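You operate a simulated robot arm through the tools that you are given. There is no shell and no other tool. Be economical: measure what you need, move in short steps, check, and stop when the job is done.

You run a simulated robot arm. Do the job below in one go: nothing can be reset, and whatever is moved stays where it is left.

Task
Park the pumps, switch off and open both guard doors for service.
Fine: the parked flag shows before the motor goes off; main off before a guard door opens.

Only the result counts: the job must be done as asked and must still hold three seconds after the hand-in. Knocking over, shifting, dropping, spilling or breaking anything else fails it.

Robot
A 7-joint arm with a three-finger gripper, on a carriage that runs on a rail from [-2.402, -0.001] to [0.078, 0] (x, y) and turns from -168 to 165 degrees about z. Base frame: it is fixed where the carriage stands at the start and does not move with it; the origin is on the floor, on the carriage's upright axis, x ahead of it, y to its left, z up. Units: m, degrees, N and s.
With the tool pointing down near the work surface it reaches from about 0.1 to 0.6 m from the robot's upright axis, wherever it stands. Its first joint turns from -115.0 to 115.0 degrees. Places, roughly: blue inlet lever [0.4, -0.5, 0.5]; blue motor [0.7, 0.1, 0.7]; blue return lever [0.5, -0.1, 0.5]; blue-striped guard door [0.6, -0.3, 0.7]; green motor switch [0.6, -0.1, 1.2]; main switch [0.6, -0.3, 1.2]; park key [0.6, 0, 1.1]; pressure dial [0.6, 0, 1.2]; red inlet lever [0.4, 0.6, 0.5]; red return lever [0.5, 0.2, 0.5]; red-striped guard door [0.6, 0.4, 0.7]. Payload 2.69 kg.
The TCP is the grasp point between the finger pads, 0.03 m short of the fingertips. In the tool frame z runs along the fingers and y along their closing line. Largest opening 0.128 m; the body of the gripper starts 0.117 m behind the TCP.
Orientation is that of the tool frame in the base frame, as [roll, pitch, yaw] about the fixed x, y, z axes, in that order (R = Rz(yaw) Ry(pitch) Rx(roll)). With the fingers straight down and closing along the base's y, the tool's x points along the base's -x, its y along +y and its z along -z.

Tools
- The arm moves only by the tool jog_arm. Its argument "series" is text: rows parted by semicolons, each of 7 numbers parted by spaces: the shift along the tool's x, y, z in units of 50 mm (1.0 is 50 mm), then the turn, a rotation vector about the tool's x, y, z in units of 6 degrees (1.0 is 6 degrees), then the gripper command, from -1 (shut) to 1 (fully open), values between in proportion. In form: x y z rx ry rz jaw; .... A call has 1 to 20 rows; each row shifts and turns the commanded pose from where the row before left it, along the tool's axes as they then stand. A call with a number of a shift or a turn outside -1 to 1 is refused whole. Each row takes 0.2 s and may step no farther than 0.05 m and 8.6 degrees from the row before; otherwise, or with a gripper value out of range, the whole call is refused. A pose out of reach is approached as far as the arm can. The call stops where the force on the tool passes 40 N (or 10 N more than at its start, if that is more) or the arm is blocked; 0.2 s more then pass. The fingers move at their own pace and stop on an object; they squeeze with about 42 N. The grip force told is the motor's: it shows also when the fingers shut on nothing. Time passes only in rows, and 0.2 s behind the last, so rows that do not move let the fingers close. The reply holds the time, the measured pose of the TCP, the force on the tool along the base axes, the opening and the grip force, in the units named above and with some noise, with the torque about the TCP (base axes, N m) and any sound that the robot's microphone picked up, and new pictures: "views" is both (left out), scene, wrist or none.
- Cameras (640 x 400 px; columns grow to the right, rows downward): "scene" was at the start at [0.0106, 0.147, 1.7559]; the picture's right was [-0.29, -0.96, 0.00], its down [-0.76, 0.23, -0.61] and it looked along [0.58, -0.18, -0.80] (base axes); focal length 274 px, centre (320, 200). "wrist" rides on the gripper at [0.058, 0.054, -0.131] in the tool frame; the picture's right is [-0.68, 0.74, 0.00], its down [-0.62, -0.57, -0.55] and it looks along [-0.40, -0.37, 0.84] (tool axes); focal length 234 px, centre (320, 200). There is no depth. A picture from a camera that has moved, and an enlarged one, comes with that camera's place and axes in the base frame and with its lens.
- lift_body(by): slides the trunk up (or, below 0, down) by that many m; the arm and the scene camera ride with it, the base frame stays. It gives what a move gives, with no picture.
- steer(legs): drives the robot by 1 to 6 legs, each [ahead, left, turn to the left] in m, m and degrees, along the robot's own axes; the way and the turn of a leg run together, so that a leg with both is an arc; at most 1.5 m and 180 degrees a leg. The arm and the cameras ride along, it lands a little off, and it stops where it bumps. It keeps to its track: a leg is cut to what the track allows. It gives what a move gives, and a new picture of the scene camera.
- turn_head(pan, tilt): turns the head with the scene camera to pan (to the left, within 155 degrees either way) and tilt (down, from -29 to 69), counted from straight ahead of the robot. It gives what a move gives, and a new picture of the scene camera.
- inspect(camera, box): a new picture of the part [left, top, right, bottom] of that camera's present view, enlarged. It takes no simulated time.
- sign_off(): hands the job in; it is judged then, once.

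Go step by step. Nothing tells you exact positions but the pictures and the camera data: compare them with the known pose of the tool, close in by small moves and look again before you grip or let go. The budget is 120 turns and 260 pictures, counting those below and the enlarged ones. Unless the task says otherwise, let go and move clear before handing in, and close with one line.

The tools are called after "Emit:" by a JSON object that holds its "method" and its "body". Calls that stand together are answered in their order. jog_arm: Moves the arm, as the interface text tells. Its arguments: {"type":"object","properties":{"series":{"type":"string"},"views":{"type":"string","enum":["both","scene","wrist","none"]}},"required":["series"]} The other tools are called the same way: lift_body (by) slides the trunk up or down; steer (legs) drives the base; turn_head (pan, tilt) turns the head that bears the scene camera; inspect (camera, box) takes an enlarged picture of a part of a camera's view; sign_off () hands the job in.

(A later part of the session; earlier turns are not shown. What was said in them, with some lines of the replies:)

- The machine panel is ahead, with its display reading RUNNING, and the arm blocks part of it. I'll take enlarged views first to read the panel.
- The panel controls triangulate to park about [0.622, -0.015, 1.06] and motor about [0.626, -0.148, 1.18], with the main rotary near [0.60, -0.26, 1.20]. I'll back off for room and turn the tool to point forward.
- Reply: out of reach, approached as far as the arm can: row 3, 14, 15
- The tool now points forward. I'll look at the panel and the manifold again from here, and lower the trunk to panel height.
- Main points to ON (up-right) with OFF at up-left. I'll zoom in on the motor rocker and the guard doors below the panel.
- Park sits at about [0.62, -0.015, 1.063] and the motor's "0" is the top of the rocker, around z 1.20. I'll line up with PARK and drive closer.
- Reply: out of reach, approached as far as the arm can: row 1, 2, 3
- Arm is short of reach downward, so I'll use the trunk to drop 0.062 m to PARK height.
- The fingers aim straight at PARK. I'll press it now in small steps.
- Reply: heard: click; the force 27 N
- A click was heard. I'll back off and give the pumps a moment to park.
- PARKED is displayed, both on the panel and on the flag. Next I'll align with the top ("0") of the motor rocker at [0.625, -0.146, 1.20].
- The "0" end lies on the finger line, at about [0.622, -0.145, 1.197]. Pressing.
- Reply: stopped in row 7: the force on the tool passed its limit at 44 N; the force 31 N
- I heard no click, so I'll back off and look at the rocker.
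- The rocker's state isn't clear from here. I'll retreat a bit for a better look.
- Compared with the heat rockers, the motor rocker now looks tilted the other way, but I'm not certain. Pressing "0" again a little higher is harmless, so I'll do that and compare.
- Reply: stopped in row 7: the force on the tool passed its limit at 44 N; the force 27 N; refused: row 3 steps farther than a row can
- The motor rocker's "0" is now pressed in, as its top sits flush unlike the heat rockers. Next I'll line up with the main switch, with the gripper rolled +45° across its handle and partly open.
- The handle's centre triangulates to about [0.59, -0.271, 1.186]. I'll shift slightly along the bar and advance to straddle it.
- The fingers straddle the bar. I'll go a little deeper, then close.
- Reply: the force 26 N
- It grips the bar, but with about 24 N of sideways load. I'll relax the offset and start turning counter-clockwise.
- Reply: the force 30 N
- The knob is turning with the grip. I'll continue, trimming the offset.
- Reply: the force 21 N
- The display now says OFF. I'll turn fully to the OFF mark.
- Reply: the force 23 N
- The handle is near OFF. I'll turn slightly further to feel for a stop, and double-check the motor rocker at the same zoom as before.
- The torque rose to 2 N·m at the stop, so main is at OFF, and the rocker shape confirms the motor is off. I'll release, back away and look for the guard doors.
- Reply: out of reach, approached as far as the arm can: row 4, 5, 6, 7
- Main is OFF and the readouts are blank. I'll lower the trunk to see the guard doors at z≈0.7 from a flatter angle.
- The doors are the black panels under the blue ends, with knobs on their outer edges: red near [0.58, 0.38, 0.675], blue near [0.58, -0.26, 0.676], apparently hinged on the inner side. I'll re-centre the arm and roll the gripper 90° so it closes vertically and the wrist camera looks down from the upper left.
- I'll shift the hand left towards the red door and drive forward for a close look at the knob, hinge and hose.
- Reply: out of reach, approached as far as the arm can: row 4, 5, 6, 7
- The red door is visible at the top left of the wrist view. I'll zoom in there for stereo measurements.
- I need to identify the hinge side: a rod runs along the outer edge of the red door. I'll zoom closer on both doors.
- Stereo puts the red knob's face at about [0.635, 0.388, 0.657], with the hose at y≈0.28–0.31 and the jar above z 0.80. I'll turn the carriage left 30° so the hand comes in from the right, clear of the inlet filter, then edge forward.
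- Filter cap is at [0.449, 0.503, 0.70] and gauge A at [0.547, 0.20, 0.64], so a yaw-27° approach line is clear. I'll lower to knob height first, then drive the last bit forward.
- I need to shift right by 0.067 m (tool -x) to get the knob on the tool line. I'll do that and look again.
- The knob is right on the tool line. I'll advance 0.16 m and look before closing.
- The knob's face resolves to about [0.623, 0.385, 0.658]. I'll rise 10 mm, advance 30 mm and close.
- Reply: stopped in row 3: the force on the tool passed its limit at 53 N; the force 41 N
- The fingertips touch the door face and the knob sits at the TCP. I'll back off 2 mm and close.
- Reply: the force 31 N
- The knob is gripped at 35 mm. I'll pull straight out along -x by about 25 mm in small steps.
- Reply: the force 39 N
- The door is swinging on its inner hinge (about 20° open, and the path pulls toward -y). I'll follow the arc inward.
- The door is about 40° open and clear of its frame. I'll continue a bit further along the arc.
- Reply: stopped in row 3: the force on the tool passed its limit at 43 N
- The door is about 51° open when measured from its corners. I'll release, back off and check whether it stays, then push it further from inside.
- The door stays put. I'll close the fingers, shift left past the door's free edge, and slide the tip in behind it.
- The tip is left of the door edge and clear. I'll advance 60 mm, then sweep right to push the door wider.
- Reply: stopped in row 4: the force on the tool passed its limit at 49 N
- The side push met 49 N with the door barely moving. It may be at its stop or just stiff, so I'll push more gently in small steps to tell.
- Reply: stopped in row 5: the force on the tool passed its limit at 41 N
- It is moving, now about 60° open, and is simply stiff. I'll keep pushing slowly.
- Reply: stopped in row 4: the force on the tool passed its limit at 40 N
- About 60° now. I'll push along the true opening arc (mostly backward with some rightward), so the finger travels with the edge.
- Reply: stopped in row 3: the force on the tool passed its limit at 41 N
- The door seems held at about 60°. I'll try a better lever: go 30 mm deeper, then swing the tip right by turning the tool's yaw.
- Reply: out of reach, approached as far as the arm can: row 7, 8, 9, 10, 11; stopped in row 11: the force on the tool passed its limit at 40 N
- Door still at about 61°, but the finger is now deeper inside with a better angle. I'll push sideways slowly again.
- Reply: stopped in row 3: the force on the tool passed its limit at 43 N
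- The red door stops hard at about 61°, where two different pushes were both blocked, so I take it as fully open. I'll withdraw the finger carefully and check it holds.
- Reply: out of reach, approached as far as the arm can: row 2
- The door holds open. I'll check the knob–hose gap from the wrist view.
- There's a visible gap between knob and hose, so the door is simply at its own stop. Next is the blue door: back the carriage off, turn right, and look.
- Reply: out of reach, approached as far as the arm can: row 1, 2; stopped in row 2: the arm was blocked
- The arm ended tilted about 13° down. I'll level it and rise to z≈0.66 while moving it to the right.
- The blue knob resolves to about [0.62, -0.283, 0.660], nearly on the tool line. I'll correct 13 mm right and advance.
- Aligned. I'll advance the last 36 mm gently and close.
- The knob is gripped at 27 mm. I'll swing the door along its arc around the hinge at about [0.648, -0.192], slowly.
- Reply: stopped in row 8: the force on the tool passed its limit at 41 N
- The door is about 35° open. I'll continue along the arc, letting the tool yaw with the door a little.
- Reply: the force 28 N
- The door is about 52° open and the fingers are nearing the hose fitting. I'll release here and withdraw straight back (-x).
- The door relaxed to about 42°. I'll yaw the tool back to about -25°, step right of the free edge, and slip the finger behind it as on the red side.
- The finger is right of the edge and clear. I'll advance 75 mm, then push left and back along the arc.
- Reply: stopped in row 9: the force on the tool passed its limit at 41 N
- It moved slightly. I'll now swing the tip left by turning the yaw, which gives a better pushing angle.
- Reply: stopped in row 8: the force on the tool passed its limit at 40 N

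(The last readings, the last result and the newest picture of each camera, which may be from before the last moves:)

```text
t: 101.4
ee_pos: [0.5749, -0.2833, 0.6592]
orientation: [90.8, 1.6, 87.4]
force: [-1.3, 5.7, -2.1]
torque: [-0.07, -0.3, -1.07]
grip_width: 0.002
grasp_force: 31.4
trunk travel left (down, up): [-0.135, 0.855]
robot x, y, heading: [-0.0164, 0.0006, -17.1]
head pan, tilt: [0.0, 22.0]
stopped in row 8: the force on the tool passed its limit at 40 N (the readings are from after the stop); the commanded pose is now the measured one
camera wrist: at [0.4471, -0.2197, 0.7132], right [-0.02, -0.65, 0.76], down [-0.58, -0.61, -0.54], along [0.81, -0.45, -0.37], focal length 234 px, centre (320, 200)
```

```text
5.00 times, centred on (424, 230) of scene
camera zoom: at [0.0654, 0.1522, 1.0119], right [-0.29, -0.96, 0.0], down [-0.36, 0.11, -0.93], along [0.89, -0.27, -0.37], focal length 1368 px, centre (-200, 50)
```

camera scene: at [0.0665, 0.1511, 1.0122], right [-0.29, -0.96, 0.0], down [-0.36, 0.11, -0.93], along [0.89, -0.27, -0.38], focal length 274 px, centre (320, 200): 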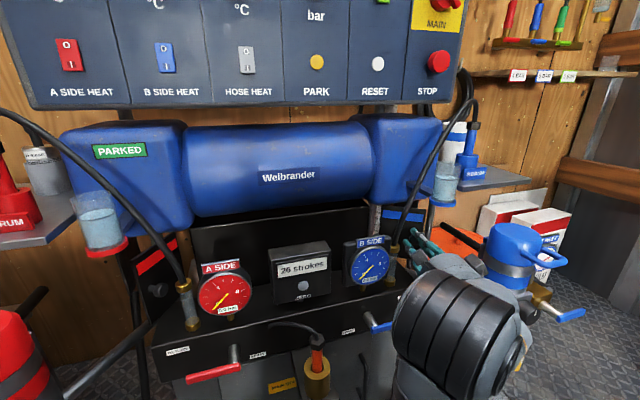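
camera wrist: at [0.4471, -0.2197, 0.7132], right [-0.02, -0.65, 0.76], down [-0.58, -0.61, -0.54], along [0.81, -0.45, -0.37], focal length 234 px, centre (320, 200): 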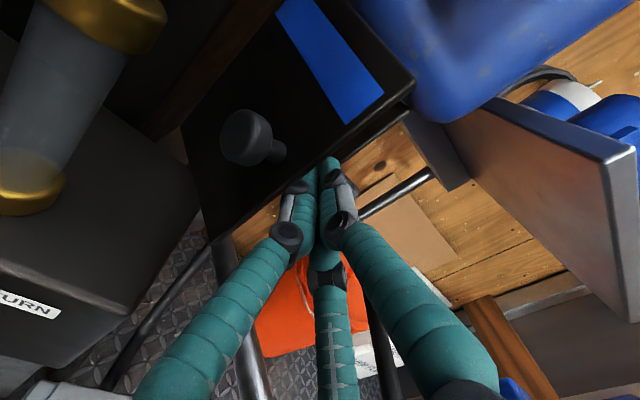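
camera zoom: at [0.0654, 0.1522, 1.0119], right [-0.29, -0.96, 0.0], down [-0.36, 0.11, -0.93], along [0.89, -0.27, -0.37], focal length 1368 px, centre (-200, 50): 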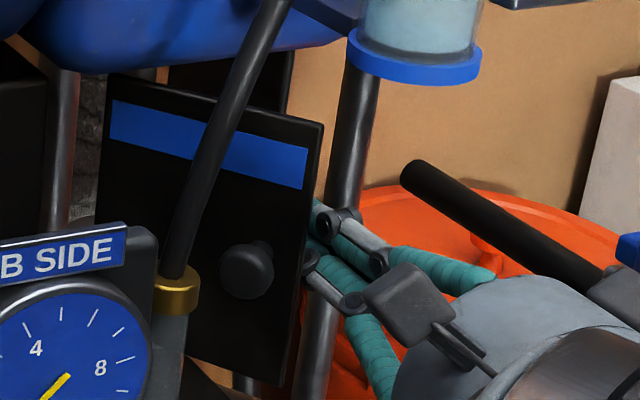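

The finger is now behind the edge with yaw near 0. I'll push along (-x, +y) slowly.

Emit:
{"method": "jog_arm", "body": {"series": "0.08 0 -0.06 0 0 0 -1;0.08 0 -0.06 0 0 0 -1;0.08 0 -0.06 0 0 0 -1;0.08 0 -0.06 0 0 0 -1;0.08 0 -0.05 0 0 0 -1;0.08 0 -0.05 0 0 0 -1;0.08 0 -0.05 0 0 0 -1;0.08 0 -0.05 0 0 0 -1", "views": "wrist"}}

Emit:
{"method": "inspect", "body": {"camera": "scene", "box": [376, 190, 472, 270]}}

```text
t: 103.0
ee_pos: [0.5524, -0.2703, 0.6603]
orientation: [90.4, 1.8, 85.8]
force: [-1.9, -7.9, -2.9]
torque: [-0.06, 0.03, 0.05]
grip_width: 0.0023
grasp_force: 31.5
trunk travel left (down, up): [-0.135, 0.855]
robot x, y, heading: [-0.0113, -0.0024, -17.3]
head pan, tilt: [0.0, 22.0]
stopped in row 7: the force on the tool passed its limit at 43 N (the readings are from after the stop); the commanded pose is now the measured one
camera wrist: at [0.4271, -0.2011, 0.7133], right [-0.04, -0.65, 0.76], down [-0.6, -0.59, -0.54], along [0.8, -0.47, -0.37], focal length 234 px, centre (320, 200)
```

wrist: 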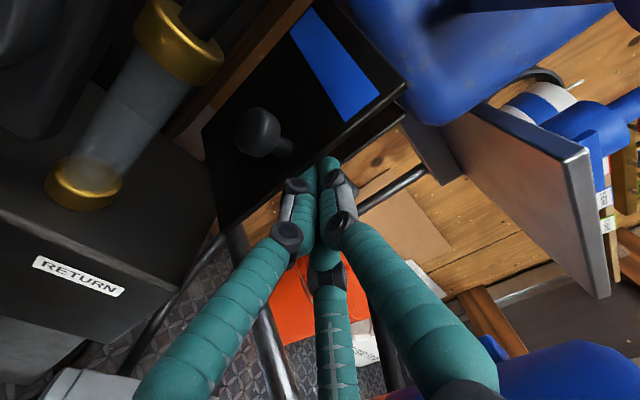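

```text
5.00 times, centred on (424, 230) of scene
camera zoom: at [0.0659, 0.1508, 1.012], right [-0.3, -0.96, 0.0], down [-0.36, 0.11, -0.93], along [0.89, -0.27, -0.37], focal length 1368 px, centre (-200, 50)
```

zoom: 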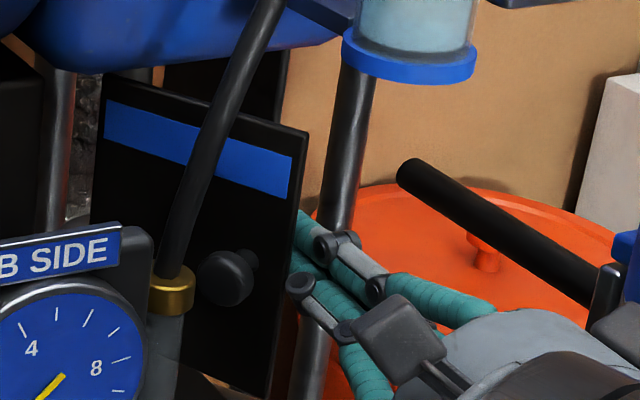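

About 55° now. One more push toward the stop.

Emit:
{"method": "jog_arm", "body": {"series": "0.1 0 -0.04 0 0 0 -1;0.08 0 -0.05 0 0 0 -1;0.08 0 -0.05 0 0 0 -1;0.08 0 -0.05 0 0 0 -1;0.08 0 -0.04 0 0 0 -1;0.08 0 -0.04 0 0 0 -1;0.08 0 -0.04 0 0 0 -1;0.08 0 -0.04 0 0 0 -1", "views": "wrist"}}

Emit:
{"method": "inspect", "body": {"camera": "scene", "box": [376, 190, 472, 270]}}

```text
t: 103.6
ee_pos: [0.5479, -0.268, 0.6615]
orientation: [90.1, 1.6, 84.7]
force: [0.1, -7.3, -2.0]
torque: [-0.08, -0.04, 0.01]
grip_width: 0.0021
grasp_force: 30.9
trunk travel left (down, up): [-0.135, 0.855]
robot x, y, heading: [-0.0103, -0.0016, -16.9]
head pan, tilt: [0.0, 22.0]
stopped in row 3: the force on the tool passed its limit at 41 N (the readings are from after the stop); the commanded pose is now the measured one
camera wrist: at [0.422, -0.1972, 0.714], right [-0.06, -0.65, 0.76], down [-0.61, -0.58, -0.55], along [0.79, -0.49, -0.36], focal length 234 px, centre (320, 200)
```

wrist: 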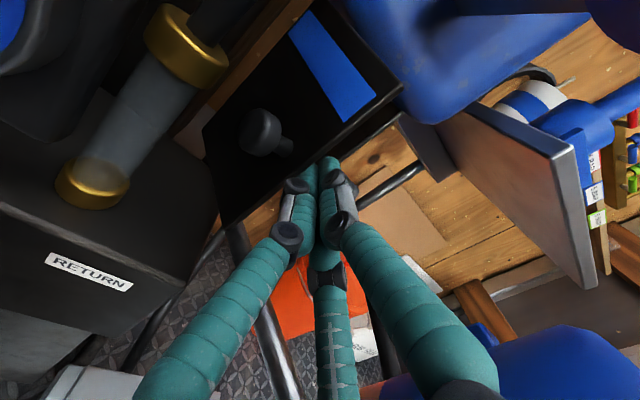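

```text
5.00 times, centred on (424, 230) of scene
camera zoom: at [0.0664, 0.1506, 1.012], right [-0.3, -0.95, 0.0], down [-0.36, 0.11, -0.93], along [0.89, -0.28, -0.38], focal length 1368 px, centre (-200, 50)
```

zoom: 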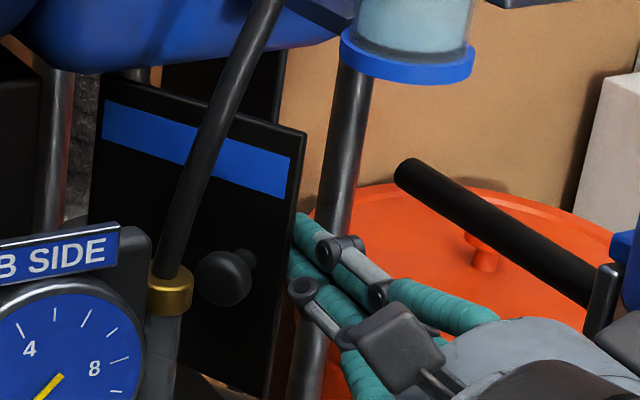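

Blocked again at the same angle as the red door, so this is its stop. I'll withdraw right and back, then verify everything.

Emit:
{"method": "jog_arm", "body": {"series": "-0.3 0 0 0 0 0 -1;-0.1 0 -0.5 0 0 0 -1;0 0 -0.7 0 0 0 -1;0.1 0 -0.7 0 0 0 -1;0 0 -0.5 0 0 0 -1", "views": "none"}}

Emit:
{"method": "steer", "body": {"legs": [[-0.33, -0.1, 0], [0, 0, 17]]}}

Emit:
{"method": "inspect", "body": {"camera": "scene", "box": [200, 150, 328, 270]}}

Emit:
{"method": "inspect", "body": {"camera": "scene", "box": [360, 150, 488, 270]}}

```text
t: 104.8
ee_pos: [0.4268, -0.2692, 0.6642]
orientation: [90.2, 1.7, 85.1]
force: [0.7, -0.2, 0.1]
torque: [-0.01, 0.03, -0.02]
grip_width: 0.0024
grasp_force: 31.2
trunk travel left (down, up): [-0.135, 0.855]
robot x, y, heading: [-0.0156, -0.0002, -17.3]
head pan, tilt: [0.0, 22.0]
```

```text
t: 108.0
ee_pos: [0.1454, -0.1273, 0.663]
orientation: [90.1, 1.7, 102.2]
force: [0.0, 0.0, -0.9]
torque: [0.0, 0.0, -0.01]
grip_width: 0.0021
grasp_force: 31.1
trunk travel left (down, up): [-0.135, 0.855]
robot x, y, heading: [-0.3579, 0.002, -0.2]
head pan, tilt: [0.0, 22.0]
camera scene: at [-0.3234, 0.1686, 1.0119], right [0.0, -1.0, 0.0], down [-0.37, 0.0, -0.93], along [0.93, 0.0, -0.37], focal length 274 px, centre (320, 200)
```

scene: 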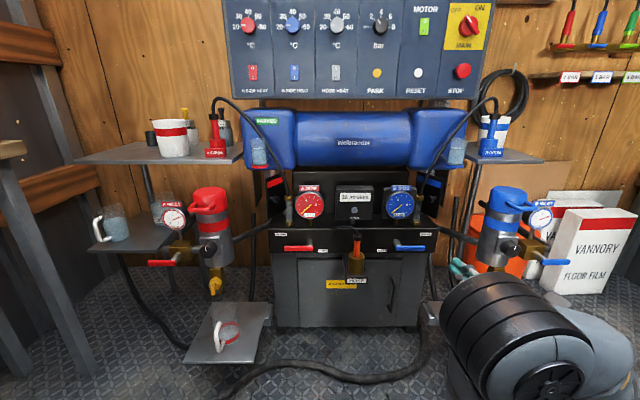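

```text
3.33 times, centred on (264, 210) of scene
camera zoom: at [-0.3234, 0.1686, 1.0119], right [0.0, -1.0, 0.0], down [-0.37, 0.0, -0.93], along [0.93, 0.0, -0.37], focal length 912 px, centre (507, 167)
```

zoom: 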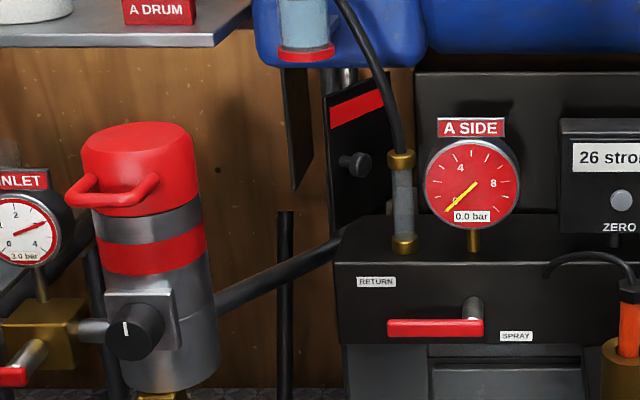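

```text
3.33 times, centred on (424, 210) of scene
camera zoom: at [-0.3234, 0.1686, 1.0119], right [0.0, -1.0, 0.0], down [-0.37, 0.0, -0.93], along [0.93, 0.0, -0.37], focal length 912 px, centre (-27, 167)
```

zoom: 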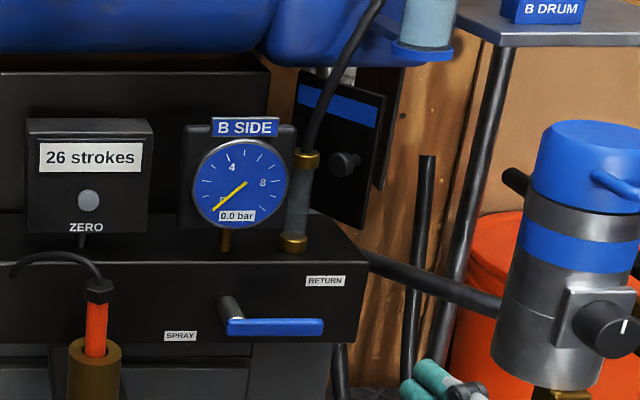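

Both doors stand open and nothing else looks disturbed. I'll zoom in to compare the two door angles precisely and recheck the panel.

Emit:
{"method": "inspect", "body": {"camera": "scene", "box": [252, 165, 308, 225]}}

Emit:
{"method": "inspect", "body": {"camera": "scene", "box": [412, 165, 468, 225]}}

Emit:
{"method": "inspect", "body": {"camera": "scene", "box": [340, 0, 500, 100]}}

```text
6.67 times, centred on (280, 195) of scene
camera zoom: at [-0.3234, 0.1686, 1.0119], right [0.0, -1.0, 0.0], down [-0.37, 0.0, -0.93], along [0.93, 0.0, -0.37], focal length 1824 px, centre (587, 233)
```

zoom: 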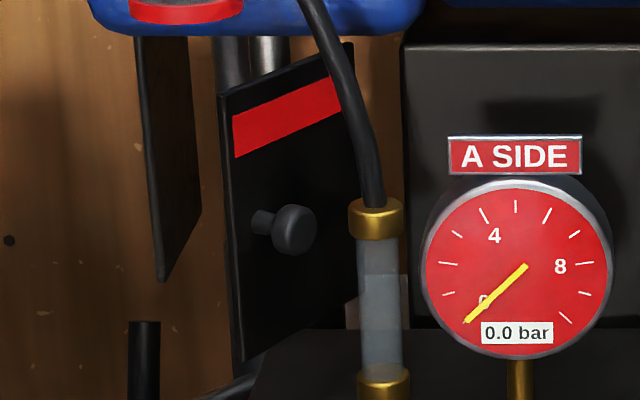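

```text
6.67 times, centred on (440, 195) of scene
camera zoom: at [-0.3234, 0.1686, 1.0119], right [0.0, -1.0, 0.0], down [-0.37, 0.0, -0.93], along [0.93, 0.0, -0.37], focal length 1824 px, centre (-480, 233)
```

zoom: 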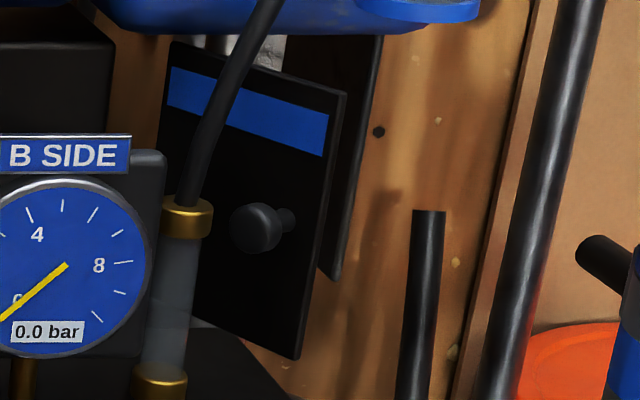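

```text
4.00 times, centred on (420, 50) of scene
camera zoom: at [-0.3234, 0.1686, 1.0119], right [0.0, -1.0, 0.0], down [-0.37, 0.0, -0.93], along [0.93, 0.0, -0.37], focal length 1094 px, centre (-80, 800)
```

zoom: 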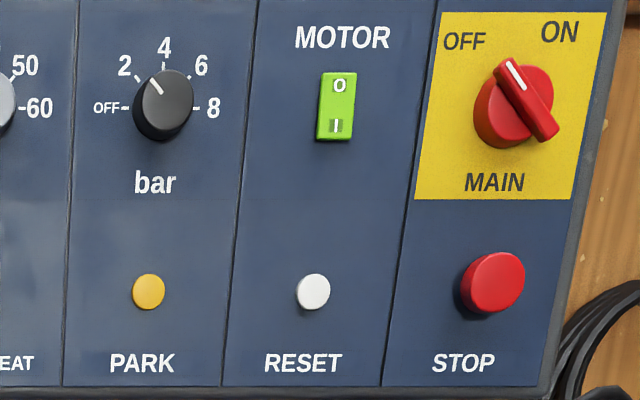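

Both doors measure the same angle, about 60°, which confirms a common mechanical stop. One last comparison of the motor rocker against the heat rockers.

Emit:
{"method": "inspect", "body": {"camera": "scene", "box": [404, 10, 444, 40]}}

Emit:
{"method": "inspect", "body": {"camera": "scene", "box": [316, 58, 356, 88]}}

```text
13.33 times, centred on (424, 25) of scene
camera zoom: at [-0.3234, 0.1686, 1.0119], right [0.0, -1.0, 0.0], down [-0.37, 0.0, -0.93], along [0.93, 0.0, -0.37], focal length 3647 px, centre (-1067, 2533)
```

zoom: 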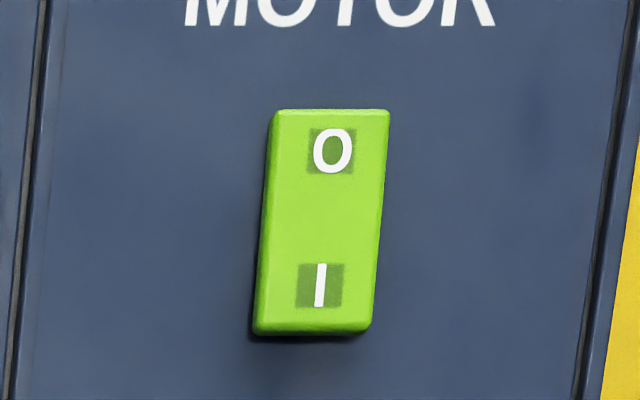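

```text
13.33 times, centred on (336, 73) of scene
camera zoom: at [-0.3234, 0.1686, 1.0119], right [0.0, -1.0, 0.0], down [-0.37, 0.0, -0.93], along [0.93, 0.0, -0.37], focal length 3647 px, centre (107, 1893)
```

zoom: 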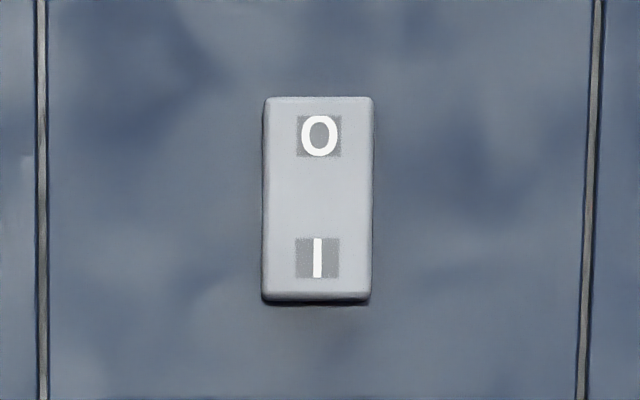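

The motor's "0" is pressed, main is OFF, the PARKED flag shows, and both doors stand open at their stops. The arm is clear, so I'm handing in.

Emit:
{"method": "sign_off", "body": {}}

```text
The job is handed in.
```

The pumps are parked, the motor and main switch are off in that order, and both guard doors are open at their stops (about 60°).
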